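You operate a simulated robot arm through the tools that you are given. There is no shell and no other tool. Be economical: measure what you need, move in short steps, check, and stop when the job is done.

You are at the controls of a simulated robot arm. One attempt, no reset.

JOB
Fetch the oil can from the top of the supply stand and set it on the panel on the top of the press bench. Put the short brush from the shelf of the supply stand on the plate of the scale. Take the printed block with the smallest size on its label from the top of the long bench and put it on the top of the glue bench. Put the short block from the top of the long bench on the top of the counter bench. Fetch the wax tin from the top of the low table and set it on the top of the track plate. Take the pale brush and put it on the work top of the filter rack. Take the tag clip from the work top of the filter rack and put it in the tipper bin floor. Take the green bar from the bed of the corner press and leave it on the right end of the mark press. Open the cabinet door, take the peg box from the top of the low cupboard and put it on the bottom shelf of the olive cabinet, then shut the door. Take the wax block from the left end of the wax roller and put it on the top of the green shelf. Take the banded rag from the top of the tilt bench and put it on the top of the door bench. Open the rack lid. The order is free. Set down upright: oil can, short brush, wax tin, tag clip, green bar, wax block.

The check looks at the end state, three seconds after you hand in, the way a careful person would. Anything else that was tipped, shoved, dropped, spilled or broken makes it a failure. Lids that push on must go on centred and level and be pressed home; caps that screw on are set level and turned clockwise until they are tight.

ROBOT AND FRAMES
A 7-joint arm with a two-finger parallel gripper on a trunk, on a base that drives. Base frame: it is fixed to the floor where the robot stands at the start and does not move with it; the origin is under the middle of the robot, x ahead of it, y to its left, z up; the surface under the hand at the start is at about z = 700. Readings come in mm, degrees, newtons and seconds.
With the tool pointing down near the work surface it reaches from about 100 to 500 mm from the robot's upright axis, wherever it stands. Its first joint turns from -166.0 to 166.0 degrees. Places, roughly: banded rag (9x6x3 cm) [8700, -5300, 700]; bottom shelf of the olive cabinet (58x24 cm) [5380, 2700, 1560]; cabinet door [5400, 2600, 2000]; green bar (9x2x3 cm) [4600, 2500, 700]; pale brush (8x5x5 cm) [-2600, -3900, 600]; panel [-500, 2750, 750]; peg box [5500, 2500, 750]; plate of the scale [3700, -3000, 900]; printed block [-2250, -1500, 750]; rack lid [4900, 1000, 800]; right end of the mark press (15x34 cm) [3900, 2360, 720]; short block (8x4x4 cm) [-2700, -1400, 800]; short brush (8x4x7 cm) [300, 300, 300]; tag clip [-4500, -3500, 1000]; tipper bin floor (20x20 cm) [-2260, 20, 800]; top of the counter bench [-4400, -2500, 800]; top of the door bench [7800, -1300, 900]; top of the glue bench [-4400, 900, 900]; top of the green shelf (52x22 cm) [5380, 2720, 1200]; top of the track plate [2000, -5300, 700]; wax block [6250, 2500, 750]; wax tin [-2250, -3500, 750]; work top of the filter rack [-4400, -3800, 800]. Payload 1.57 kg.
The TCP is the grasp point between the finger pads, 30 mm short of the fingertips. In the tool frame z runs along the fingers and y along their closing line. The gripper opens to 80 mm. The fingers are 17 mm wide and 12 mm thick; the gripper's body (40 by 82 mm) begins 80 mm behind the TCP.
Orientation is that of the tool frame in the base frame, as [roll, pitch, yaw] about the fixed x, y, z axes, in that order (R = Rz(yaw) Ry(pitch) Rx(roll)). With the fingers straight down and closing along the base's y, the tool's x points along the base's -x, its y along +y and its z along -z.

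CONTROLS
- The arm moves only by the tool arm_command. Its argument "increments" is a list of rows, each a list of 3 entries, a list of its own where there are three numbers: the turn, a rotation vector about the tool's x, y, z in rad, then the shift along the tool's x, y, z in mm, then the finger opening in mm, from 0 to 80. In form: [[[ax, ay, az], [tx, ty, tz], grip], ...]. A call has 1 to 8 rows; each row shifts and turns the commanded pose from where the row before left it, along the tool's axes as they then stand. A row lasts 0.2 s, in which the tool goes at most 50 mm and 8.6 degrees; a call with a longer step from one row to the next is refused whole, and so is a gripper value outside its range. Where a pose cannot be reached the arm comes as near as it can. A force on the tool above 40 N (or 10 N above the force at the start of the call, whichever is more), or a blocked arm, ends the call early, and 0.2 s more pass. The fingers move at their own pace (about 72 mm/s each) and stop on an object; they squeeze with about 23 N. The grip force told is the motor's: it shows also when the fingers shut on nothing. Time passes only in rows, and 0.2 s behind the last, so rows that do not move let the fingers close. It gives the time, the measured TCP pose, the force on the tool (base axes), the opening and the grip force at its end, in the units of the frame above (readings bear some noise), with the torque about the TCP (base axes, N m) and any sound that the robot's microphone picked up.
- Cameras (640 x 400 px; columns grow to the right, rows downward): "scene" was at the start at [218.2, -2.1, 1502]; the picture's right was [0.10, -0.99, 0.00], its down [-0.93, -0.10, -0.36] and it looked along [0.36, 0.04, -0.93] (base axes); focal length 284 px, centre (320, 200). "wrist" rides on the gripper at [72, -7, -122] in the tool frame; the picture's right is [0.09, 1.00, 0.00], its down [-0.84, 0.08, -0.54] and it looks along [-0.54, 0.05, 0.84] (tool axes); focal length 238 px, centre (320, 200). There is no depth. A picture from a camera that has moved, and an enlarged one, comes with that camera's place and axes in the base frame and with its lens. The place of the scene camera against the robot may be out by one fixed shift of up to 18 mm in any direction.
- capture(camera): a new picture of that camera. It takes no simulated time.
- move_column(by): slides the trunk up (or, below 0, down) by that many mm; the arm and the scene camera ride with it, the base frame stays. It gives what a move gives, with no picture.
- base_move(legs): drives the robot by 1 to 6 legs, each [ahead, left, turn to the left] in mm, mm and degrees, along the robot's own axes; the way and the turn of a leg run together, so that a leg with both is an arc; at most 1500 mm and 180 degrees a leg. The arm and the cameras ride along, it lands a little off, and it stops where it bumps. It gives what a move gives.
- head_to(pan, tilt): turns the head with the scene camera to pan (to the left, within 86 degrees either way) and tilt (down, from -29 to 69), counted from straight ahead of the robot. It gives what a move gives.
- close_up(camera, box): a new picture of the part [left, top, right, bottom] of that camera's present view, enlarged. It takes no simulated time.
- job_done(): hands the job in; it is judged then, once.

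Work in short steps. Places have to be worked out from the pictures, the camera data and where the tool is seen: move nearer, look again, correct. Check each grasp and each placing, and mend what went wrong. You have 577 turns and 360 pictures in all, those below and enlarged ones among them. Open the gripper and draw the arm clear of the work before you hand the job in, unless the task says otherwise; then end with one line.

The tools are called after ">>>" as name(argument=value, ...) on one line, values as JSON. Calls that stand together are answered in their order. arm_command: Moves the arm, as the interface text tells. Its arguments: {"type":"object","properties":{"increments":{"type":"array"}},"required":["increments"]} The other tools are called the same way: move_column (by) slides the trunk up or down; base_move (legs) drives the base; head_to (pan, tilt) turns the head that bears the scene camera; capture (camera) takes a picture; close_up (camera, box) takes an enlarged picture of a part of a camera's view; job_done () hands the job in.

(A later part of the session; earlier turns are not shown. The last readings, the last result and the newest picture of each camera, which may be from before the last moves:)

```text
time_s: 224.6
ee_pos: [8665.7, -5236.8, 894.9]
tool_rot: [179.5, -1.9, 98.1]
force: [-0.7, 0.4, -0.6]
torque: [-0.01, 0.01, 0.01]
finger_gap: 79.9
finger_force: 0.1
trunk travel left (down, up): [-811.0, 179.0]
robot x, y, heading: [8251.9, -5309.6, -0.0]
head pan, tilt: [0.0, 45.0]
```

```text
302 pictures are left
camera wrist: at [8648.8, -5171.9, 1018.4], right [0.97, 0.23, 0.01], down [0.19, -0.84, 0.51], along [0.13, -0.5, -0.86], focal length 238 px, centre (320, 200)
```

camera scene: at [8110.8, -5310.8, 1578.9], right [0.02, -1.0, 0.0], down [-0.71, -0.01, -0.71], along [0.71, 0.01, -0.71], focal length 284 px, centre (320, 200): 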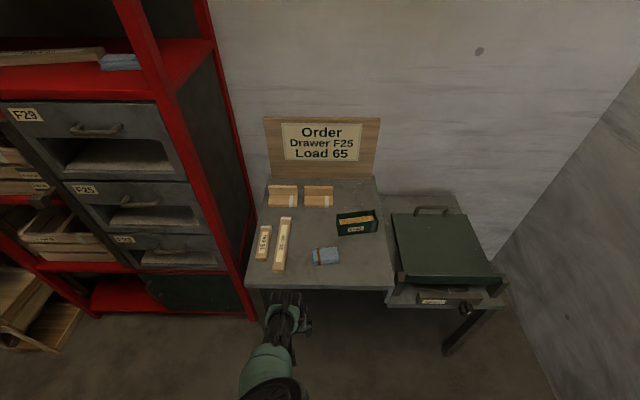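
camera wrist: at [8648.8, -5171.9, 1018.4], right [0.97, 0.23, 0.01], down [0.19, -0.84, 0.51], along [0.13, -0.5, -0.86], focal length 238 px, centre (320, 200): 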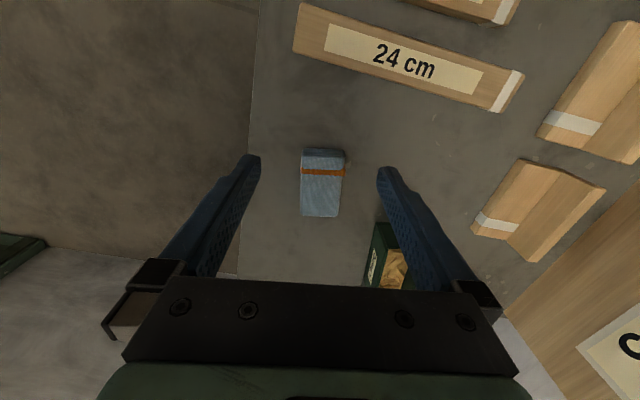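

The rag is at (8690,-5318) and lines up with the fingers. I'll move above it and lower.

>>> arm_command(increments=[[[0, -0.033, 0], [-42, 6, 20], 80], [[0, 0, 0], [-42, 6.5, 20], 80], [[0, 0, 0], [0, 0, 40], 80], [[0, 0, 0], [0, 0, 20], 80]])

>>> capture(camera="wrist")

```text
time_s: 225.6
ee_pos: [8689.0, -5320.6, 793.2]
tool_rot: [179.5, -0.1, 98.2]
force: [0.2, -0.1, -0.4]
torque: [0.0, 0.02, -0.02]
finger_gap: 80.3
finger_force: 0.0
trunk travel left (down, up): [-811.0, 179.0]
robot x, y, heading: [8254.5, -5306.6, -0.4]
head pan, tilt: [0.0, 45.0]
```

```text
301 pictures are left
camera wrist: at [8671.6, -5251.4, 914.3], right [0.97, 0.23, 0.01], down [0.19, -0.82, 0.54], along [0.13, -0.52, -0.84], focal length 238 px, centre (320, 200)
```

wrist: 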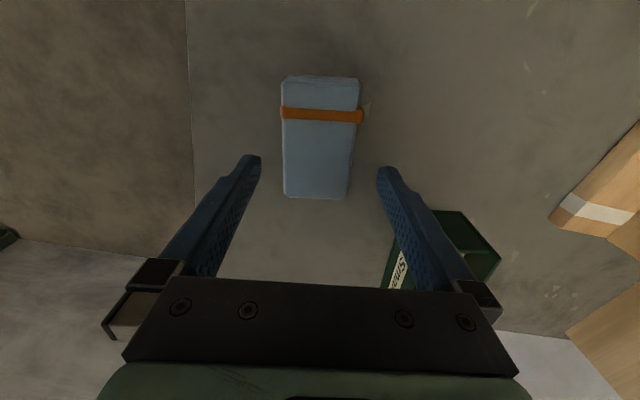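

>>> arm_command(increments=[[[0, 0, 0], [9, -1, 25], 80], [[0, 0, 0], [0, 0, 25], 80], [[0, 0, 0], [0, 0, 8], 80], [[0, 0, 0], [0, 0, 0], 45], [[0, 0, 0], [0, 0, 0], 35], [[0, 0, 0], [0, 0, 0], 35], [[0, 0, 0], [0, 0, 0], 35]])

>>> capture(camera="wrist")

```text
time_s: 226.3
ee_pos: [8689.0, -5310.0, 750.2]
tool_rot: [-180.0, -0.2, 98.2]
force: [-5.4, 1.2, 23.9]
torque: [-0.29, 1.17, -0.09]
finger_gap: 79.8
finger_force: 0.1
trunk travel left (down, up): [-811.0, 179.0]
robot x, y, heading: [8255.0, -5302.6, 0.0]
head pan, tilt: [0.0, 45.0]
stopped in row 3: the force on the tool passed its limit at 99 N (the readings are from after the stop); the commanded pose is now the measured one
```

```text
300 pictures are left
camera wrist: at [8672.6, -5241.0, 871.5], right [0.97, 0.23, 0.0], down [0.19, -0.82, 0.54], along [0.13, -0.53, -0.84], focal length 238 px, centre (320, 200)
```

wrist: 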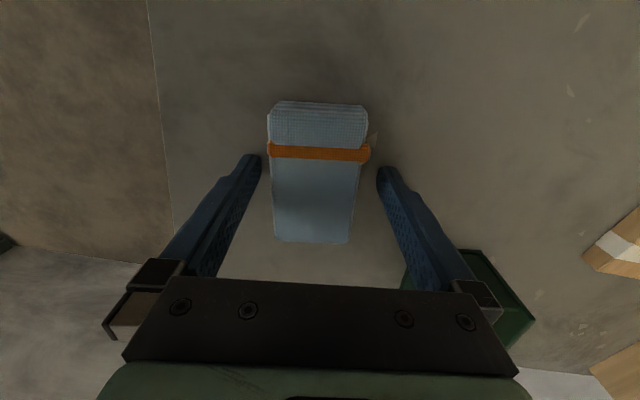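

The fingertips hit the top at z≈720, higher than expected. I'll rise 3 mm and close on the rag.

>>> arm_command(increments=[[[0, 0, 0], [0, 0, -4], 80], [[0, 0, 0], [0, 0, 0], 45], [[0, 0, 0], [0, 0, 0], 35], [[0, 0, 0], [0, 0, 0], 35], [[0, 0, 0], [0, 0, 0], 35]])

>>> arm_command(increments=[[[0, 0, 0], [0, 0, -30], 35], [[0, 0, 0], [0, 0, -40], 35], [[0, 0, 0], [0, 0, -40], 35], [[0, 0, 0], [0, 0, -40], 35]])

>>> capture(camera="wrist")

>>> capture(camera="scene")

```text
time_s: 227.5
ee_pos: [8689.4, -5310.0, 752.0]
tool_rot: [179.9, -0.1, 98.0]
force: [-0.9, 0.0, 0.3]
torque: [-0.02, 0.01, 0.02]
finger_gap: 55.4
finger_force: 22.7
trunk travel left (down, up): [-811.0, 179.0]
robot x, y, heading: [8253.6, -5306.7, -0.0]
head pan, tilt: [0.0, 45.0]
```

```text
time_s: 228.5
ee_pos: [8686.8, -5309.4, 904.8]
tool_rot: [-179.9, -0.2, 98.0]
force: [0.6, -0.5, -1.1]
torque: [-0.02, 0.06, -0.02]
finger_gap: 55.2
finger_force: 23.0
trunk travel left (down, up): [-811.0, 179.0]
robot x, y, heading: [8251.3, -5304.3, -0.3]
head pan, tilt: [0.0, 45.0]
```

```text
299 pictures are left
camera wrist: at [8671.4, -5241.5, 1025.6], right [0.97, 0.23, 0.0], down [0.19, -0.82, 0.54], along [0.12, -0.52, -0.84], focal length 238 px, centre (320, 200)
```

wrist: 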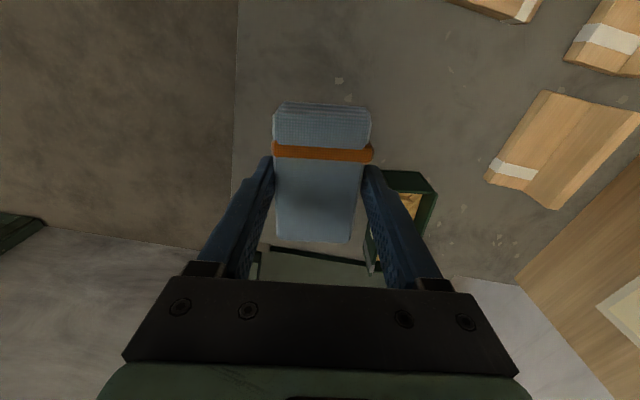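

```text
298 pictures are left
camera scene: at [8497.6, -5313.6, 1578.9], right [0.0, -1.0, 0.0], down [-0.71, 0.0, -0.71], along [0.71, 0.0, -0.71], focal length 284 px, centre (320, 200)
```

scene: 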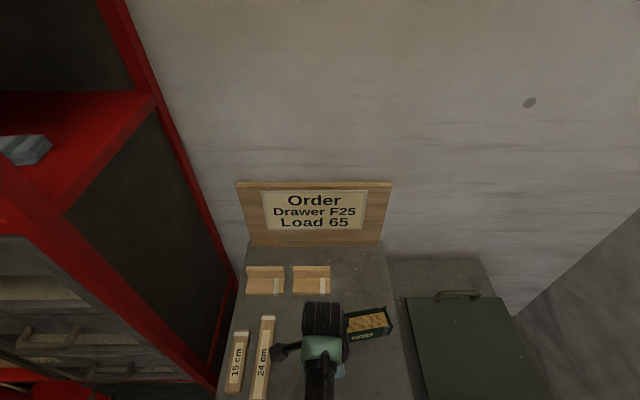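

The rag is held. I'll reverse out the same way, then go north between the table and the crate stacks to the door bench.

>>> base_move(legs=[[-1500, 0, 0], [-1150, 0, 0], [0, 1500, 0], [0, 1500, 0]])

>>> head_to(pan=20, tilt=20)

>>> capture(camera="scene")

```text
time_s: 255.2
ee_pos: [5923.7, -2404.6, 903.4]
tool_rot: [179.9, -0.1, 99.1]
force: [0.3, -0.1, 0.0]
torque: [0.0, 0.0, 0.02]
finger_gap: 55.1
finger_force: 22.9
trunk travel left (down, up): [-811.0, 179.0]
robot x, y, heading: [5485.2, -2405.1, 0.9]
head pan, tilt: [0.0, 45.0]
```

```text
time_s: 256.1
ee_pos: [5925.2, -2405.5, 903.7]
tool_rot: [180.0, -0.2, 99.1]
force: [1.3, -0.1, -0.7]
torque: [0.0, 0.04, -0.01]
finger_gap: 54.9
finger_force: 22.2
trunk travel left (down, up): [-811.0, 179.0]
robot x, y, heading: [5488.7, -2408.9, 1.0]
head pan, tilt: [20.0, 20.0]
```

```text
297 pictures are left
camera scene: at [5739.8, -2378.9, 1617.4], right [0.36, -0.93, 0.0], down [-0.32, -0.12, -0.94], along [0.88, 0.33, -0.34], focal length 284 px, centre (320, 200)
```

scene: 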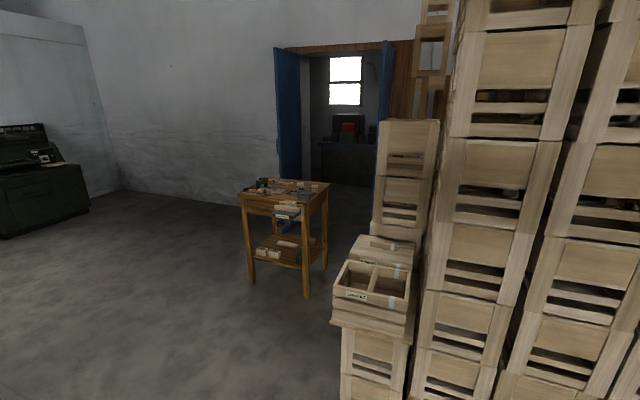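

The door bench is at x 7550–8050, y -1570…-1040. I'll approach from the west.

>>> base_move(legs=[[0, 1100, -1], [1400, 0, 0]])

>>> head_to(pan=0, tilt=40)

>>> capture(camera="scene")

```text
time_s: 261.5
ee_pos: [5915.2, -1342.3, 901.9]
tool_rot: [179.7, -2.6, 99.3]
force: [0.7, -1.0, -0.5]
torque: [0.02, -0.01, 0.0]
finger_gap: 55.2
finger_force: 23.1
trunk travel left (down, up): [-811.0, 179.0]
robot x, y, heading: [5479.3, -1323.7, 1.0]
head pan, tilt: [20.0, 20.0]
stopped in leg 1: the robot was blocked; the commanded pose is now the measured one
```

```text
time_s: 262.3
ee_pos: [5915.0, -1344.5, 901.8]
tool_rot: [179.7, -2.7, 99.1]
force: [-0.6, 0.0, -0.1]
torque: [0.03, 0.0, 0.0]
finger_gap: 55.3
finger_force: 22.6
trunk travel left (down, up): [-811.0, 179.0]
robot x, y, heading: [5480.0, -1318.6, 1.0]
head pan, tilt: [0.0, 40.0]
```

```text
296 pictures are left
camera scene: at [5729.7, -1380.5, 1583.9], right [0.02, -1.0, -0.05], down [-0.64, 0.02, -0.76], along [0.76, 0.04, -0.64], focal length 284 px, centre (320, 200)
```

scene: 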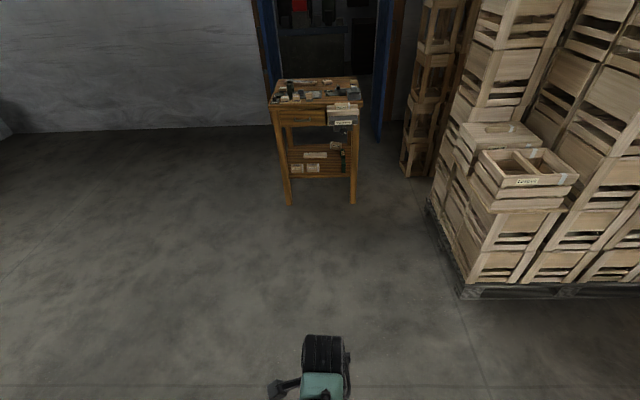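

I bumped a machine on the left. I'll pull away to the right and forward, then look back at it.

>>> base_move(legs=[[100, -80, 0], [900, 0, 0]])

>>> head_to(pan=86, tilt=30)

>>> capture(camera="scene")

```text
time_s: 268.0
ee_pos: [6927.6, -1382.6, 903.1]
tool_rot: [179.8, -0.1, 99.0]
force: [-0.4, 0.8, -1.4]
torque: [-0.02, -0.03, -0.01]
finger_gap: 55.1
finger_force: 22.7
trunk travel left (down, up): [-811.0, 179.0]
robot x, y, heading: [6495.0, -1385.1, 0.8]
head pan, tilt: [0.0, 40.0]
```

```text
time_s: 269.6
ee_pos: [6928.4, -1382.8, 903.9]
tool_rot: [179.9, -0.1, 99.0]
force: [0.0, -0.3, -1.3]
torque: [0.0, -0.01, 0.04]
finger_gap: 55.0
finger_force: 23.3
trunk travel left (down, up): [-811.0, 179.0]
robot x, y, heading: [6496.8, -1383.3, 0.7]
head pan, tilt: [85.9, 30.0]
```

```text
295 pictures are left
camera scene: at [6661.0, -1299.1, 1601.4], right [1.0, -0.06, 0.0], down [-0.03, -0.5, -0.87], along [0.05, 0.86, -0.5], focal length 284 px, centre (320, 200)
```

scene: 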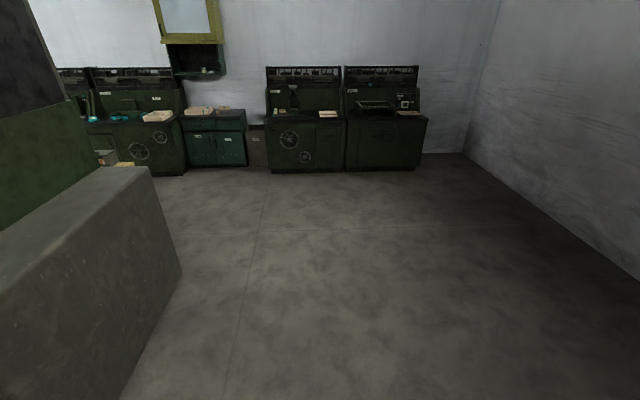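

It's a heavy fixed machine, not shifted. I'll raise the trunk and approach the door bench.

>>> move_column(by=170)

>>> base_move(legs=[[650, 60, -0.7]])

>>> head_to(pan=0, tilt=55)

>>> capture(camera="scene")

```text
time_s: 271.5
ee_pos: [6928.4, -1380.9, 1073.7]
tool_rot: [179.9, -0.1, 99.0]
force: [0.6, -0.8, 0.1]
torque: [0.02, 0.0, 0.01]
finger_gap: 55.1
finger_force: 23.8
trunk travel left (down, up): [-981.0, 9.0]
robot x, y, heading: [6493.1, -1383.3, 0.9]
head pan, tilt: [85.9, 30.0]
```

```text
time_s: 275.2
ee_pos: [7595.1, -1329.4, 1074.0]
tool_rot: [179.8, -0.1, 97.8]
force: [0.4, 0.4, -1.3]
torque: [-0.05, -0.01, 0.02]
finger_gap: 55.1
finger_force: 23.3
trunk travel left (down, up): [-981.0, 9.0]
robot x, y, heading: [7163.0, -1320.3, -0.6]
head pan, tilt: [85.9, 30.0]
```

```text
time_s: 276.8
ee_pos: [7595.4, -1328.3, 1073.4]
tool_rot: [-179.9, 0.0, 97.6]
force: [0.5, 0.9, -0.3]
torque: [0.03, 0.0, -0.01]
finger_gap: 55.2
finger_force: 23.1
trunk travel left (down, up): [-981.0, 9.0]
robot x, y, heading: [7159.7, -1325.4, -0.5]
head pan, tilt: [0.0, 55.0]
```

```text
294 pictures are left
camera scene: at [7395.8, -1331.5, 1735.4], right [-0.01, -1.0, 0.0], down [-0.82, 0.01, -0.57], along [0.57, 0.0, -0.82], focal length 284 px, centre (320, 200)
```

scene: 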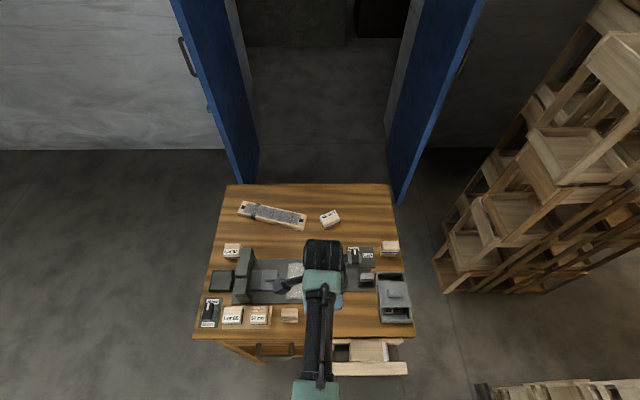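

>>> close_up(camera="scene", box=[190, 180, 420, 345])

```text
2.42 times, centred on (305, 262) of scene
camera zoom: at [7395.8, -1331.5, 1735.4], right [-0.01, -1.0, 0.0], down [-0.82, 0.01, -0.57], along [0.57, 0.0, -0.82], focal length 689 px, centre (356, 48)
```

zoom: 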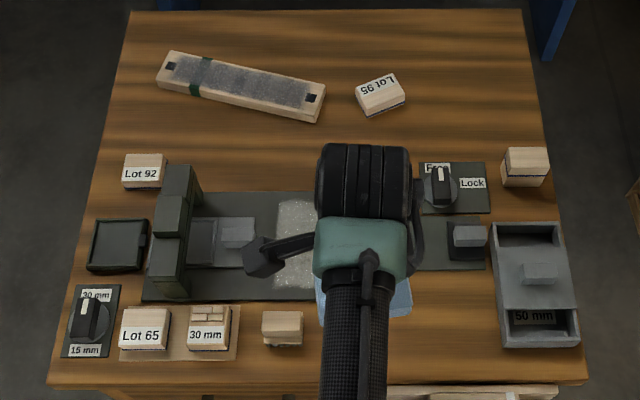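

I'll use the free strip at the front: x≈7590, y≈-1385. I'll shift over it and look with the wrist camera.

>>> arm_command(increments=[[[0, 0, 0], [-28, -6, 20], 35], [[0, 0, 0], [-28, -6, 20], 35], [[0, 0, 0], [0, 0, 30], 35]])

>>> capture(camera="wrist")

>>> capture(camera="scene")

```text
time_s: 277.6
ee_pos: [7590.2, -1387.2, 1001.1]
tool_rot: [179.9, -0.2, 97.7]
force: [-0.5, -0.5, -0.1]
torque: [0.04, 0.01, 0.02]
finger_gap: 54.9
finger_force: 22.9
trunk travel left (down, up): [-981.0, 9.0]
robot x, y, heading: [7160.7, -1319.0, -0.5]
head pan, tilt: [0.0, 55.0]
```

```text
292 pictures are left
camera wrist: at [7573.5, -1318.6, 1122.1], right [0.97, 0.23, 0.0], down [0.19, -0.82, 0.54], along [0.12, -0.53, -0.84], focal length 238 px, centre (320, 200)
```

wrist: 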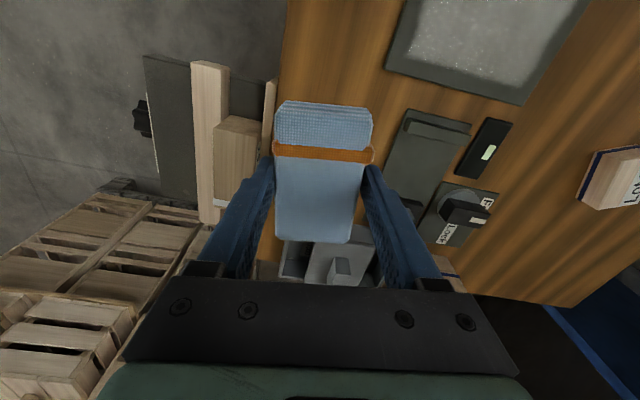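

```text
291 pictures are left
camera scene: at [7396.3, -1331.2, 1735.3], right [-0.01, -1.0, 0.0], down [-0.82, 0.01, -0.57], along [0.57, 0.0, -0.82], focal length 284 px, centre (320, 200)
```

scene: 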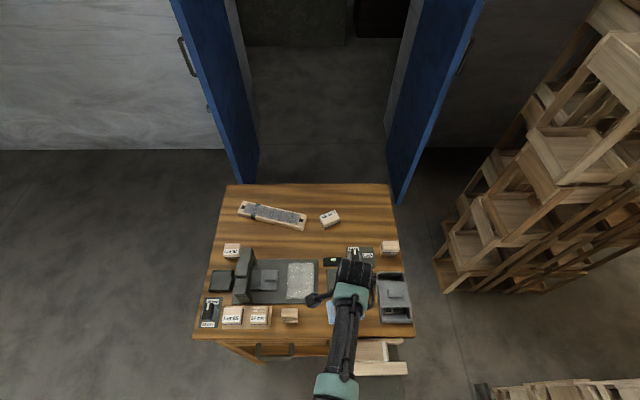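

The spot is clear. I'll lower to contact.

>>> arm_command(increments=[[[0, 0, 0], [0, 0, 35], 35], [[0, 0, 0], [0, 0, 30], 35], [[0, 0, 0], [0, 0, 8], 35], [[0, 0, 0], [0, 0, 0], 35]])

>>> capture(camera="wrist")

```text
time_s: 278.6
ee_pos: [7589.8, -1385.1, 929.6]
tool_rot: [179.9, -0.1, 97.7]
force: [0.2, 0.7, -0.5]
torque: [-0.01, 0.01, 0.0]
finger_gap: 55.0
finger_force: 22.9
trunk travel left (down, up): [-981.0, 9.0]
robot x, y, heading: [7159.6, -1321.2, -0.5]
head pan, tilt: [0.0, 55.0]
```

```text
290 pictures are left
camera wrist: at [7573.7, -1316.4, 1051.9], right [0.97, 0.23, 0.0], down [0.19, -0.82, 0.54], along [0.12, -0.53, -0.84], focal length 238 px, centre (320, 200)
```

wrist: 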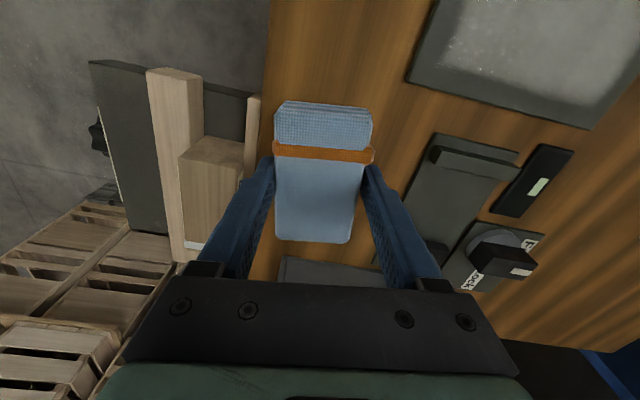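

>>> arm_command(increments=[[[0, 0, 0], [0, 0, 8], 35], [[0, 0, 0], [0, 0, 6], 35], [[0, 0, 0], [0, 0, 5], 35], [[0, 0, 0], [0, 0, 4], 35], [[0, 0, 0], [0, 0, 4], 35], [[0, 0, 0], [0, 0, 4], 35], [[0, 0, 0], [0, 0, 4], 35], [[0, 0, 0], [0, 0, 0], 35]])

>>> arm_command(increments=[[[0, 0, 0], [0, 0, 3], 35], [[0, 0, 0], [0, 0, 3], 35], [[0, 0, 0], [0, 0, 0], 35]])

```text
time_s: 280.2
ee_pos: [7591.6, -1386.5, 909.7]
tool_rot: [179.3, -0.3, 97.7]
force: [-6.4, 9.8, 24.7]
torque: [-0.33, 0.64, -0.16]
finger_gap: 55.2
finger_force: 23.3
out of reach, approached as far as the arm can: row 5, 6, 7
trunk travel left (down, up): [-981.0, 9.0]
robot x, y, heading: [7160.4, -1317.8, -0.3]
head pan, tilt: [0.0, 55.0]
stopped in row 7: the force on the tool passed its limit at 50 N (the readings are from after the stop); the commanded pose is now the measured one
```

```text
time_s: 281.0
ee_pos: [7592.0, -1387.4, 909.9]
tool_rot: [179.2, -0.2, 97.6]
force: [-5.1, 10.2, 30.7]
torque: [0.2, 1.19, -0.47]
finger_gap: 55.1
finger_force: 23.0
out of reach, approached as far as the arm can: row 2
trunk travel left (down, up): [-981.0, 9.0]
robot x, y, heading: [7162.2, -1319.4, -0.4]
head pan, tilt: [0.0, 55.0]
```

Contact at z≈910. I'll ease up slightly and release.

>>> arm_command(increments=[[[0, 0, 0], [0, 0, -5], 35], [[0, 0, 0], [0, 0, 0], 35]])

>>> arm_command(increments=[[[0, 0, 0], [0, 0, 0], 60], [[0, 0, 0], [0, 0, 0], 76], [[0, 0, 0], [0, 0, 0], 76], [[0, 0, 0], [0, 0, -30], 76], [[0, 0, 0], [0, 0, -40], 76], [[0, 0, 0], [0, 0, -40], 76]])

>>> capture(camera="wrist")

```text
time_s: 281.6
ee_pos: [7593.6, -1389.4, 912.7]
tool_rot: [179.4, -0.2, 97.7]
force: [0.7, 1.2, 0.6]
torque: [-0.02, 0.01, 0.0]
finger_gap: 54.9
finger_force: 22.8
trunk travel left (down, up): [-981.0, 9.0]
robot x, y, heading: [7157.1, -1321.8, -0.4]
head pan, tilt: [0.0, 55.0]
```

```text
time_s: 283.0
ee_pos: [7648.0, -1400.5, 962.8]
tool_rot: [179.4, -0.2, 97.6]
force: [0.7, 1.3, 0.1]
torque: [0.04, 0.02, -0.02]
finger_gap: 75.9
finger_force: 0.3
out of reach, approached as far as the arm can: row 4, 5, 6
trunk travel left (down, up): [-981.0, 9.0]
robot x, y, heading: [7160.4, -1324.1, -0.6]
head pan, tilt: [0.0, 55.0]
```

```text
289 pictures are left
camera wrist: at [7631.0, -1331.5, 1084.4], right [0.97, 0.22, 0.01], down [0.18, -0.82, 0.54], along [0.13, -0.52, -0.84], focal length 238 px, centre (320, 200)
```

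wrist: 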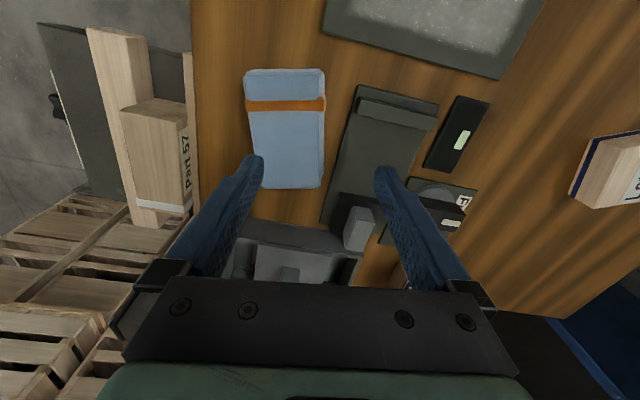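

The rag is down and flat, clear of the clamp. The tips are above it, so I'll back straight out and check from afar.

>>> base_move(legs=[[-450, 0, 0]])

>>> head_to(pan=0, tilt=40)

>>> close_up(camera="scene", box=[180, 140, 460, 320])

```text
time_s: 285.8
ee_pos: [7185.1, -1402.6, 963.2]
tool_rot: [179.4, -0.2, 96.6]
force: [0.2, -0.1, 0.1]
torque: [0.0, 0.01, -0.01]
finger_gap: 75.9
finger_force: 0.1
trunk travel left (down, up): [-981.0, 9.0]
robot x, y, heading: [6699.4, -1310.5, -1.3]
head pan, tilt: [0.0, 55.0]
```

```text
time_s: 286.6
ee_pos: [7183.9, -1401.2, 964.2]
tool_rot: [179.4, -0.2, 96.4]
force: [0.3, -0.9, -0.5]
torque: [0.01, 0.01, -0.01]
finger_gap: 76.0
finger_force: 0.0
trunk travel left (down, up): [-981.0, 9.0]
robot x, y, heading: [6696.4, -1315.3, -1.5]
head pan, tilt: [0.0, 40.0]
```

```text
2.22 times, centred on (320, 230) of scene
camera zoom: at [6947.0, -1328.3, 1756.1], right [-0.03, -1.0, 0.0], down [-0.64, 0.02, -0.77], along [0.77, -0.02, -0.64], focal length 632 px, centre (320, 133)
```

zoom: 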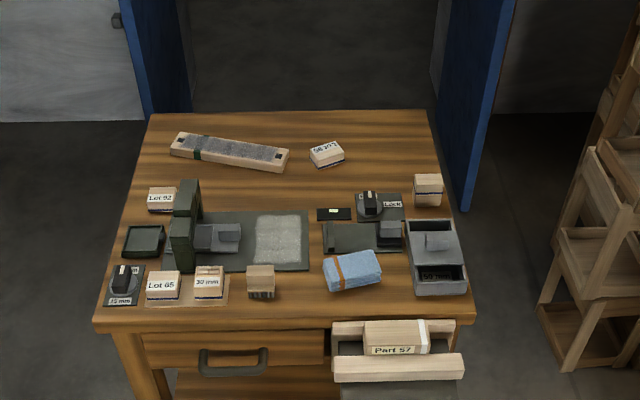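

The rag is in place with everything else undisturbed. Next is the north wall row (wax block, peg box, green bar). I'll drive there.

>>> base_move(legs=[[0, 0, 91.3], [1500, 0, 0], [1200, 350, 0]])

>>> head_to(pan=15, tilt=25)

>>> capture(camera="scene")

```text
time_s: 303.6
ee_pos: [6563.6, 1860.1, 963.3]
tool_rot: [179.4, -0.1, -172.8]
force: [0.5, 1.0, -0.2]
torque: [-0.01, 0.03, 0.02]
finger_gap: 76.2
finger_force: 0.0
trunk travel left (down, up): [-981.0, 9.0]
robot x, y, heading: [6483.7, 1371.7, 88.8]
head pan, tilt: [0.0, 40.0]
```

```text
time_s: 304.3
ee_pos: [6563.9, 1860.6, 962.9]
tool_rot: [179.4, -0.3, -172.8]
force: [0.0, -0.3, 0.1]
torque: [0.01, 0.01, 0.0]
finger_gap: 75.8
finger_force: 0.1
trunk travel left (down, up): [-981.0, 9.0]
robot x, y, heading: [6481.3, 1375.1, 89.2]
head pan, tilt: [15.0, 25.0]
```

```text
287 pictures are left
camera scene: at [6454.9, 1626.1, 1779.3], right [0.97, 0.24, 0.0], down [0.1, -0.41, -0.91], along [-0.22, 0.88, -0.42], focal length 284 px, centre (320, 200)
```

scene: 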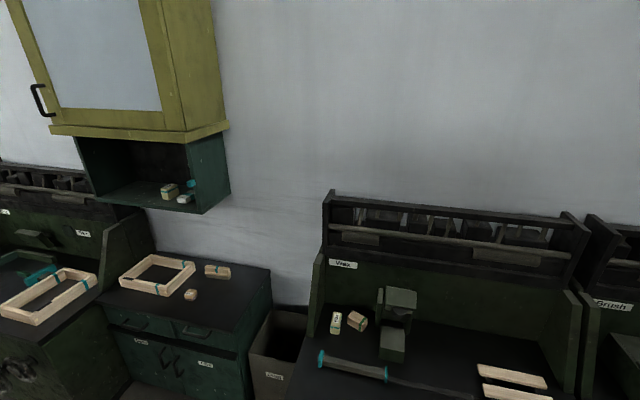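

>>> close_up(camera="scene", box=[290, 250, 470, 400])

>>> close_up(camera="scene", box=[60, 120, 290, 320])

```text
2.67 times, centred on (380, 325) of scene
camera zoom: at [6454.9, 1626.1, 1779.3], right [0.97, 0.24, 0.0], down [0.1, -0.41, -0.91], along [-0.22, 0.88, -0.42], focal length 758 px, centre (160, -133)
```

zoom: 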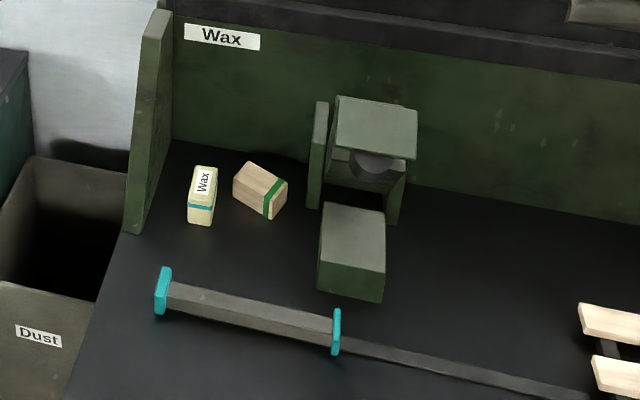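

```text
2.00 times, centred on (175, 220) of scene
camera zoom: at [6454.9, 1626.1, 1779.3], right [0.97, 0.24, 0.0], down [0.1, -0.41, -0.91], along [-0.22, 0.88, -0.42], focal length 569 px, centre (610, 160)
```

zoom: 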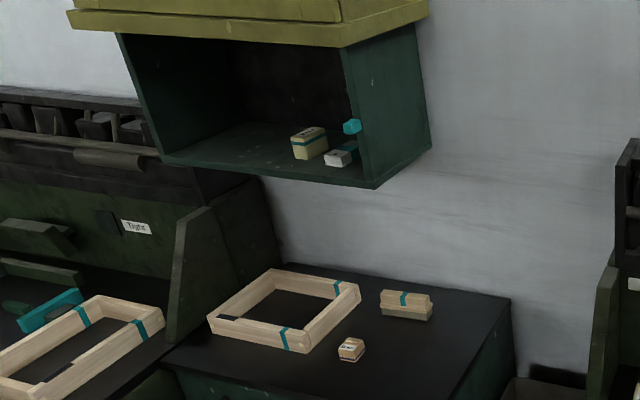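

The "Wax" block stands near (6300,2520). I'll drive closer to find the machine's front edge.

>>> base_move(legs=[[380, 170, 1]])

>>> head_to(pan=0, tilt=45)

>>> capture(camera="scene")

```text
time_s: 306.9
ee_pos: [6383.7, 2240.6, 963.3]
tool_rot: [179.4, -0.2, -171.5]
force: [-0.2, -0.6, 0.4]
torque: [-0.04, -0.02, -0.01]
finger_gap: 75.8
finger_force: 0.1
trunk travel left (down, up): [-981.0, 9.0]
robot x, y, heading: [6311.9, 1752.2, 90.6]
head pan, tilt: [15.0, 25.0]
```

```text
time_s: 307.7
ee_pos: [6382.3, 2241.7, 962.5]
tool_rot: [179.4, -0.3, -171.5]
force: [-0.2, 0.1, -0.4]
torque: [0.0, -0.02, -0.01]
finger_gap: 76.0
finger_force: 0.1
trunk travel left (down, up): [-981.0, 9.0]
robot x, y, heading: [6312.9, 1754.3, 90.7]
head pan, tilt: [0.0, 45.0]
```

```text
284 pictures are left
camera scene: at [6302.6, 1997.8, 1748.9], right [1.0, 0.01, 0.0], down [0.01, -0.71, -0.71], along [-0.01, 0.71, -0.71], focal length 284 px, centre (320, 200)
```

scene: 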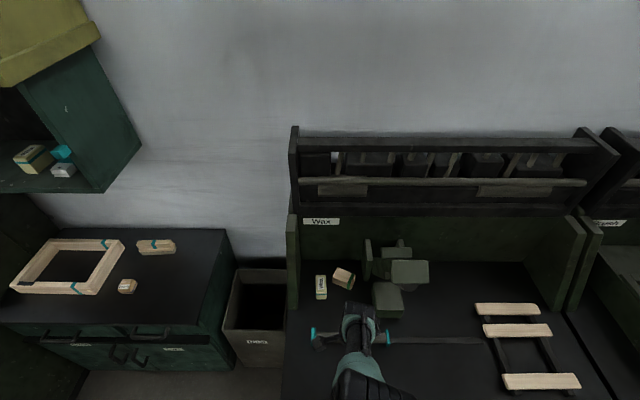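

I need a tilted approach here. I'll turn the tool so the camera faces the robot, then tilt it forward about 59°.

>>> arm_command(increments=[[[0, 0, -0.147], [0, 0, 0], 76], [[0, 0, -0.147], [0, 0, 0], 76], [[0, 0, -0.147], [0, 0, 0], 76], [[0, 0, -0.147], [0, 0, 0], 76], [[0, 0, -0.147], [0, 0, 0], 76], [[0, 0, -0.147], [0, 0, 0], 76], [[0, 0, -0.147], [0, 0, 0], 76], [[0, 0, -0.147], [0, 0, 0], 76]])

>>> arm_command(increments=[[[0, 0, -0.147], [0, 0, 0], 76], [[0, 0, -0.1], [0, 0, 0], 76], [[0, -0.147, 0], [0, 0, 0], 76], [[0, -0.147, 0], [0, 0, 0], 76], [[0, -0.147, 0], [0, 0, 0], 76], [[0, -0.147, 0], [0, 0, 0], 76], [[0, -0.147, 0], [0, 0, 0], 76], [[0, -0.147, 0], [0, 0, 0], 76]])

>>> arm_command(increments=[[[0, -0.147, 0], [0, 0, 0], 76], [[0, 0, 0], [0, 0, 0], 76]])

>>> capture(camera="wrist")

```text
time_s: 309.5
ee_pos: [6382.9, 2242.3, 962.6]
tool_rot: [179.6, 0.4, -104.0]
force: [-0.3, 0.6, -0.5]
torque: [0.02, 0.01, -0.05]
finger_gap: 75.8
finger_force: 0.0
trunk travel left (down, up): [-981.0, 9.0]
robot x, y, heading: [6312.0, 1754.9, 90.4]
head pan, tilt: [0.0, 45.0]
```

```text
time_s: 311.3
ee_pos: [6375.9, 2287.8, 944.7]
tool_rot: [178.1, 47.8, -90.8]
force: [0.2, 0.4, -0.3]
torque: [-0.01, 0.01, -0.01]
finger_gap: 76.1
finger_force: 0.1
out of reach, approached as far as the arm can: row 3, 4, 5, 6, 7, 8
trunk travel left (down, up): [-981.0, 9.0]
robot x, y, heading: [6309.3, 1756.0, 90.4]
head pan, tilt: [0.0, 45.0]
```

```text
time_s: 311.9
ee_pos: [6364.7, 2296.0, 963.8]
tool_rot: [177.6, 56.3, -91.4]
force: [0.1, -0.2, 0.1]
torque: [0.01, -0.01, -0.05]
finger_gap: 75.9
finger_force: 0.1
out of reach, approached as far as the arm can: row 1
trunk travel left (down, up): [-981.0, 9.0]
robot x, y, heading: [6312.6, 1751.4, 90.3]
head pan, tilt: [0.0, 45.0]
```

```text
283 pictures are left
camera wrist: at [6374.1, 2154.1, 972.3], right [-1.0, -0.06, -0.05], down [-0.05, 0.01, 1.0], along [-0.06, 1.0, -0.02], focal length 238 px, centre (320, 200)
```

wrist: 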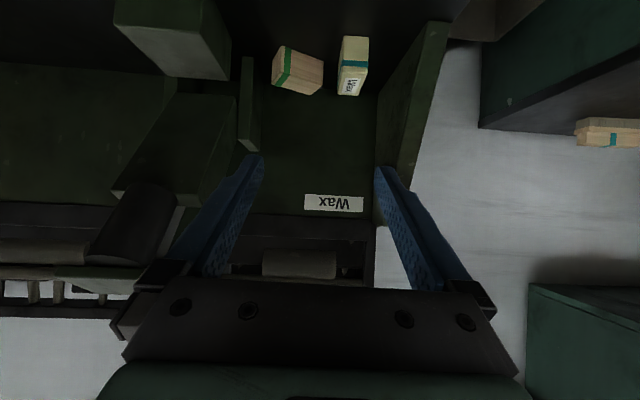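

I need to know how close the base can get. I'll look straight down at the machine's front edge.

>>> head_to(pan=0, tilt=69)

>>> capture(camera="scene")

```text
time_s: 312.8
ee_pos: [6366.0, 2297.0, 965.4]
tool_rot: [177.6, 56.3, -91.3]
force: [-1.8, 0.3, 0.2]
torque: [0.0, -0.01, 0.0]
finger_gap: 75.9
finger_force: 0.0
trunk travel left (down, up): [-981.0, 9.0]
robot x, y, heading: [6308.8, 1755.5, 90.6]
head pan, tilt: [0.0, 68.8]
```

```text
282 pictures are left
camera scene: at [6302.8, 1972.3, 1720.0], right [1.0, 0.01, 0.0], down [0.01, -0.93, -0.36], along [0.0, 0.36, -0.93], focal length 284 px, centre (320, 200)
```

scene: 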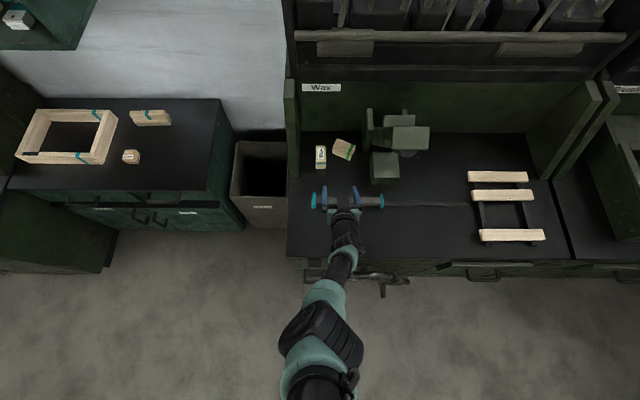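

The handwheels limit me in front. The bay left of the machine (in front of the low cupboard) lets the base get closer, so I'll move there.

>>> base_move(legs=[[0, 400, -0.5], [250, 0, 0]])

>>> capture(camera="scene")

```text
time_s: 316.7
ee_pos: [5962.5, 2538.1, 964.9]
tool_rot: [177.7, 56.2, -92.0]
force: [-0.1, 0.4, -1.1]
torque: [0.03, -0.01, 0.04]
finger_gap: 75.8
finger_force: 0.1
trunk travel left (down, up): [-981.0, 9.0]
robot x, y, heading: [5903.3, 1996.9, 89.6]
head pan, tilt: [0.0, 68.8]
```

```text
281 pictures are left
camera scene: at [5895.4, 2214.4, 1720.2], right [1.0, 0.0, 0.0], down [0.0, -0.93, -0.36], along [0.0, 0.36, -0.93], focal length 284 px, centre (320, 200)
```

scene: 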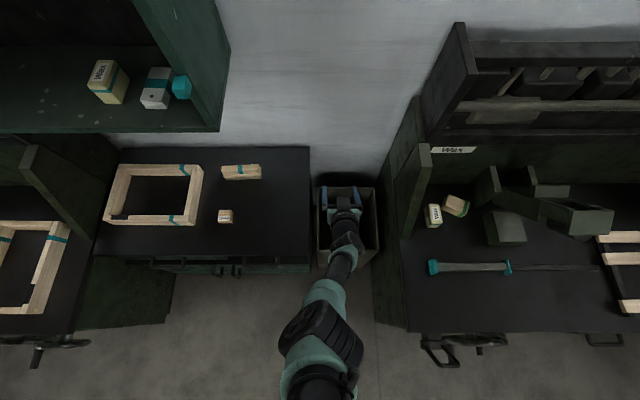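

I'll move the hand right and back first, staying high, to line up in front of the wax block.

>>> arm_command(increments=[[[0, 0, 0], [9.6, -42, -14.3], 76], [[0, 0, 0], [9.6, -42, -14.3], 76], [[0, 0, 0], [9.6, -42, -14.3], 76], [[0, 0, 0], [9.6, -42, -14.3], 76], [[0, 0, 0], [9.6, -42, -14.3], 76], [[0, 0, 0], [9.6, -42, -14.3], 76], [[0, 0, 0], [9.6, -42, -14.3], 76], [[0, 0, 0], [9.6, -42, -14.3], 76]])

>>> capture(camera="wrist")

>>> capture(camera="scene")

```text
time_s: 318.5
ee_pos: [6262.4, 2410.2, 1033.2]
tool_rot: [177.4, 56.1, -92.0]
force: [-0.1, 0.5, -0.2]
torque: [-0.02, -0.01, -0.01]
finger_gap: 76.2
finger_force: 0.1
out of reach, approached as far as the arm can: row 4, 5, 6, 7, 8
trunk travel left (down, up): [-981.0, 9.0]
robot x, y, heading: [5900.2, 1999.5, 90.0]
head pan, tilt: [0.0, 68.8]
```

```text
280 pictures are left
camera wrist: at [6270.7, 2268.3, 1041.3], right [-1.0, -0.05, -0.05], down [-0.05, 0.02, 1.0], along [-0.05, 1.0, -0.02], focal length 238 px, centre (320, 200)
```

wrist: 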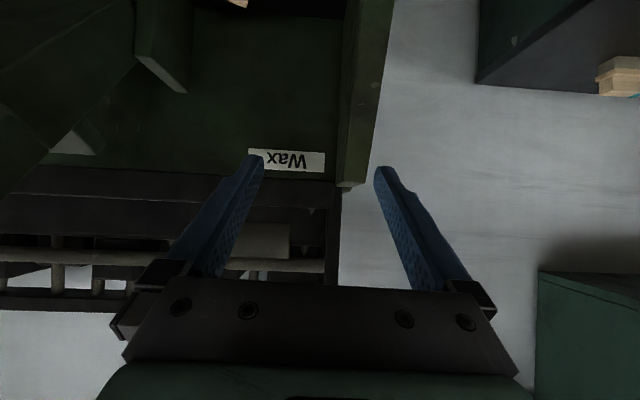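

```text
279 pictures are left
camera scene: at [5895.5, 2215.8, 1719.9], right [1.0, 0.0, 0.0], down [0.0, -0.93, -0.36], along [0.0, 0.36, -0.93], focal length 284 px, centre (320, 200)
```

scene: 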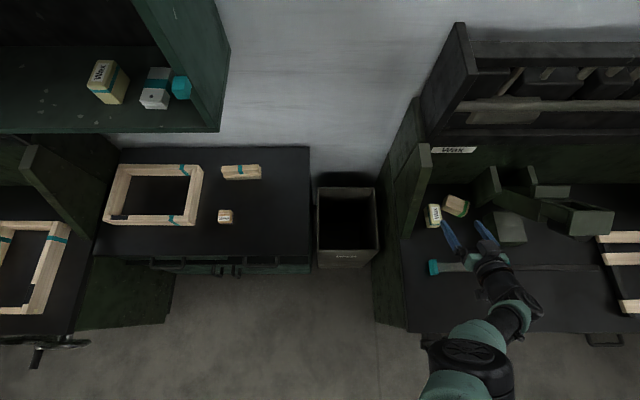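

The arm prefers the hand higher relative to the shoulder. I'll raise the hand, then lower the trunk.

>>> arm_command(increments=[[[0, 0, 0], [-37, 0, -25], 76], [[0, 0, 0], [-37, 0, -25], 76], [[0, 0, 0], [-37, 0, -25], 76], [[0, 0, 0], [0, 0, 0], 76]])

>>> move_column(by=-200)

>>> capture(camera="wrist")

```text
time_s: 319.5
ee_pos: [6263.1, 2410.0, 1170.3]
tool_rot: [177.5, 56.0, -92.0]
force: [0.6, -0.3, -0.3]
torque: [-0.01, -0.03, -0.02]
finger_gap: 76.2
finger_force: 0.2
trunk travel left (down, up): [-981.0, 9.0]
robot x, y, heading: [5901.4, 1997.6, 89.7]
head pan, tilt: [0.0, 68.8]
```

```text
time_s: 321.7
ee_pos: [6264.4, 2410.4, 970.3]
tool_rot: [177.7, 56.1, -91.9]
force: [-0.2, 0.8, -0.3]
torque: [0.03, 0.02, 0.03]
finger_gap: 76.3
finger_force: 0.1
trunk travel left (down, up): [-781.0, 209.0]
robot x, y, heading: [5897.3, 1995.4, 89.6]
head pan, tilt: [0.0, 68.8]
```

```text
278 pictures are left
camera wrist: at [6271.2, 2267.3, 977.6], right [-1.0, -0.05, -0.05], down [-0.05, 0.01, 1.0], along [-0.05, 1.0, -0.02], focal length 238 px, centre (320, 200)
```

wrist: 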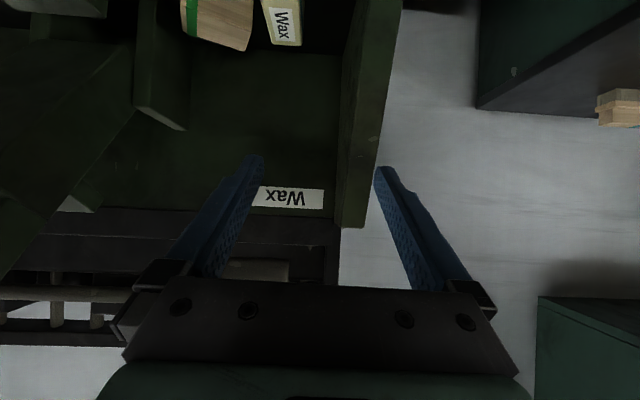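

Good, the arm is within reach now. I'll move down toward the block with a narrower opening, as there's another block 20 mm to its right.

>>> arm_command(increments=[[[0, 0, 0], [25, -10, 26], 60], [[0, 0, 0], [25, -10, 26], 60], [[0, 0, 0], [25, -10, 26], 58], [[0, 0, 0], [25, -10, 26], 58], [[0, 0, 0], [0, 0, 0], 58]])

>>> capture(camera="wrist")

```text
time_s: 322.9
ee_pos: [6292.6, 2432.3, 865.0]
tool_rot: [177.6, 56.2, -91.9]
force: [1.0, 0.8, -1.1]
torque: [-0.02, 0.01, 0.02]
finger_gap: 58.0
finger_force: 0.0
out of reach, approached as far as the arm can: row 4
trunk travel left (down, up): [-781.0, 209.0]
robot x, y, heading: [5905.2, 1999.2, 90.0]
head pan, tilt: [0.0, 68.8]
```

```text
277 pictures are left
camera wrist: at [6300.0, 2289.9, 872.0], right [-1.0, -0.05, -0.05], down [-0.05, 0.02, 1.0], along [-0.05, 1.0, -0.02], focal length 238 px, centre (320, 200)
```

wrist: 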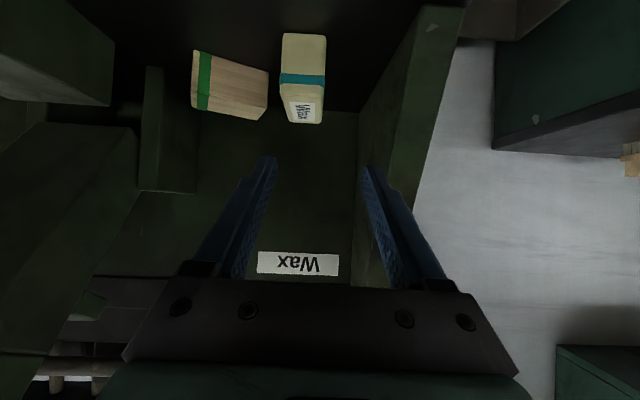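

At this tilt the camera would hit the roller in front. I'll move the base in by 85 mm and use a steeper tool angle (~28°).

>>> base_move(legs=[[85, 0, 0]])

>>> arm_command(increments=[[[0, 0.14, 0], [0, 0, 0], 58], [[0, 0.14, 0], [0, 0, 0], 58], [[0, 0.14, 0], [0, 0, 0], 58], [[0, 0.07, 0], [0, 0, 0], 58]])

>>> capture(camera="wrist")

```text
time_s: 324.0
ee_pos: [6291.8, 2514.8, 865.4]
tool_rot: [177.6, 56.2, -91.8]
force: [0.2, 0.2, 0.1]
torque: [0.01, -0.01, -0.03]
finger_gap: 57.9
finger_force: 0.2
trunk travel left (down, up): [-781.0, 209.0]
robot x, y, heading: [5905.1, 2078.1, 89.7]
head pan, tilt: [0.0, 68.8]
```

```text
time_s: 325.0
ee_pos: [6291.1, 2512.6, 865.1]
tool_rot: [178.4, 28.0, -90.6]
force: [0.2, 0.3, -0.2]
torque: [0.02, -0.02, 0.0]
finger_gap: 58.3
finger_force: 0.0
trunk travel left (down, up): [-781.0, 209.0]
robot x, y, heading: [5902.9, 2075.6, 90.0]
head pan, tilt: [0.0, 68.8]
```

```text
276 pictures are left
camera wrist: at [6301.0, 2392.3, 938.3], right [-1.0, -0.08, -0.02], down [-0.06, 0.48, 0.87], along [-0.06, 0.87, -0.49], focal length 238 px, centre (320, 200)
```

wrist: 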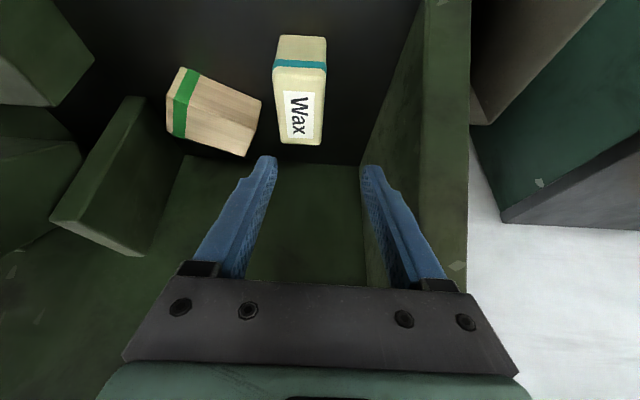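

The neighbouring block is only ~9 mm away at y≈2532, so I'll grip the front third: TCP (6311,2502). I'll align, then lower with the trunk.

>>> arm_command(increments=[[[0, 0, 0], [9.7, -20, -5.2], 54], [[0, 0, 0], [0, 0, 0], 54]])

>>> move_column(by=-60)

>>> capture(camera="wrist")

```text
time_s: 325.6
ee_pos: [6312.5, 2502.5, 864.5]
tool_rot: [178.5, 28.1, -90.7]
force: [-0.6, 0.5, 0.0]
torque: [-0.03, 0.0, 0.03]
finger_gap: 54.1
finger_force: 0.1
trunk travel left (down, up): [-781.0, 209.0]
robot x, y, heading: [5900.2, 2077.2, 89.6]
head pan, tilt: [0.0, 68.8]
```

```text
time_s: 326.6
ee_pos: [6313.0, 2503.7, 804.3]
tool_rot: [178.6, 28.1, -90.6]
force: [-0.5, -0.5, 0.4]
torque: [-0.01, -0.03, 0.0]
finger_gap: 53.9
finger_force: 0.1
trunk travel left (down, up): [-721.0, 269.0]
robot x, y, heading: [5902.1, 2078.4, 89.6]
head pan, tilt: [0.0, 68.8]
```

```text
275 pictures are left
camera wrist: at [6322.4, 2380.7, 877.2], right [-1.0, -0.08, -0.02], down [-0.06, 0.48, 0.87], along [-0.06, 0.87, -0.49], focal length 238 px, centre (320, 200)
```

wrist: 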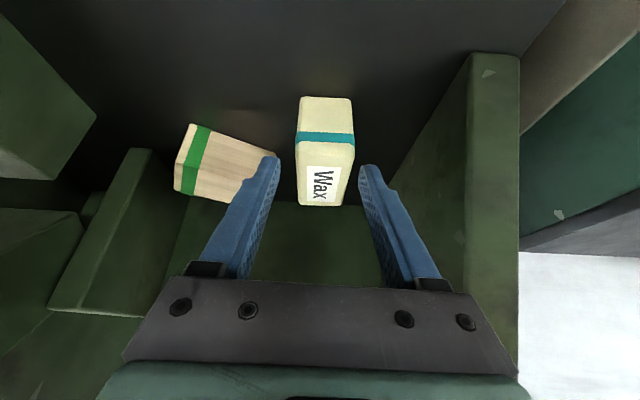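

I'll shift 5 mm left to centre on the block and lower the rest.

>>> arm_command(increments=[[[0, 0, 0], [0, 5, 0], 54], [[0, 0, 0], [0, 0, 0], 54]])

>>> move_column(by=-25)

>>> capture(camera="wrist")

```text
time_s: 327.2
ee_pos: [6308.7, 2502.6, 804.9]
tool_rot: [178.5, 28.1, -90.6]
force: [0.0, 0.7, -0.1]
torque: [0.0, 0.02, -0.03]
finger_gap: 54.0
finger_force: 0.0
trunk travel left (down, up): [-721.0, 269.0]
robot x, y, heading: [5898.3, 2082.8, 89.7]
head pan, tilt: [0.0, 68.8]
```

```text
time_s: 327.9
ee_pos: [6308.1, 2501.8, 778.7]
tool_rot: [178.5, 28.1, -90.6]
force: [-0.4, 0.0, -0.9]
torque: [-0.04, -0.03, 0.0]
finger_gap: 53.9
finger_force: 0.1
trunk travel left (down, up): [-696.0, 294.0]
robot x, y, heading: [5899.8, 2080.1, 89.9]
head pan, tilt: [0.0, 68.8]
```

```text
274 pictures are left
camera wrist: at [6317.5, 2380.4, 852.0], right [-1.0, -0.08, -0.02], down [-0.06, 0.48, 0.87], along [-0.06, 0.87, -0.49], focal length 238 px, centre (320, 200)
```

wrist: 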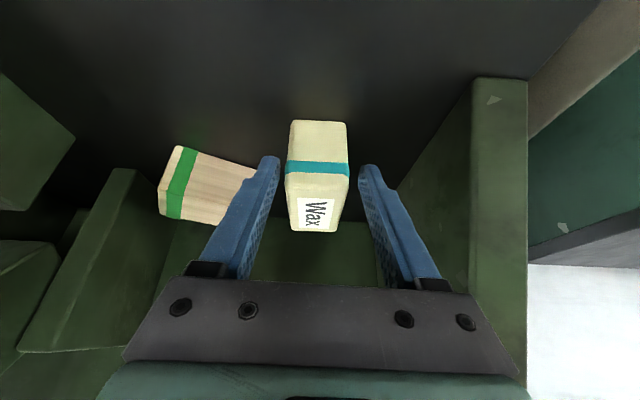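

>>> move_column(by=-10)

>>> arm_command(increments=[[[0, 0, 0], [0, 0, 0], 40], [[0, 0, 0], [0, 0, 0], 25], [[0, 0, 0], [0, 0, 0], 25], [[0, 0, 0], [0, 0, 0], 25]])

>>> move_column(by=60)

>>> capture(camera="wrist")

```text
time_s: 328.5
ee_pos: [6308.1, 2503.1, 769.1]
tool_rot: [178.5, 28.2, -90.6]
force: [0.1, 1.3, -0.5]
torque: [-0.01, 0.0, -0.02]
finger_gap: 54.3
finger_force: 0.2
trunk travel left (down, up): [-686.0, 304.0]
robot x, y, heading: [5900.9, 2079.4, 89.6]
head pan, tilt: [0.0, 68.8]
```

```text
time_s: 329.5
ee_pos: [6308.2, 2503.0, 769.5]
tool_rot: [178.5, 28.1, -90.6]
force: [1.6, -0.3, 1.0]
torque: [-0.02, -0.11, -0.06]
finger_gap: 39.6
finger_force: 23.2
trunk travel left (down, up): [-686.0, 304.0]
robot x, y, heading: [5903.3, 2082.6, 89.9]
head pan, tilt: [0.0, 68.8]
```

```text
time_s: 330.5
ee_pos: [6308.2, 2502.6, 828.1]
tool_rot: [178.5, 28.1, -90.6]
force: [-1.1, 1.0, -1.7]
torque: [-0.06, 0.0, -0.01]
finger_gap: 39.9
finger_force: 22.6
trunk travel left (down, up): [-746.0, 244.0]
robot x, y, heading: [5905.3, 2077.1, 89.8]
head pan, tilt: [0.0, 68.8]
```

```text
273 pictures are left
camera wrist: at [6317.6, 2380.6, 901.9], right [-1.0, -0.08, -0.02], down [-0.06, 0.48, 0.87], along [-0.06, 0.87, -0.49], focal length 238 px, centre (320, 200)
```

wrist: 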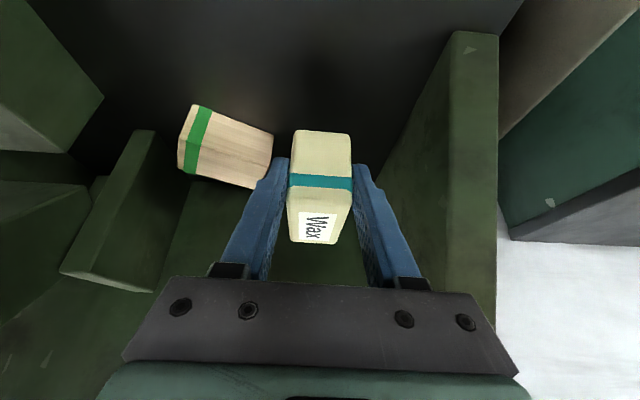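

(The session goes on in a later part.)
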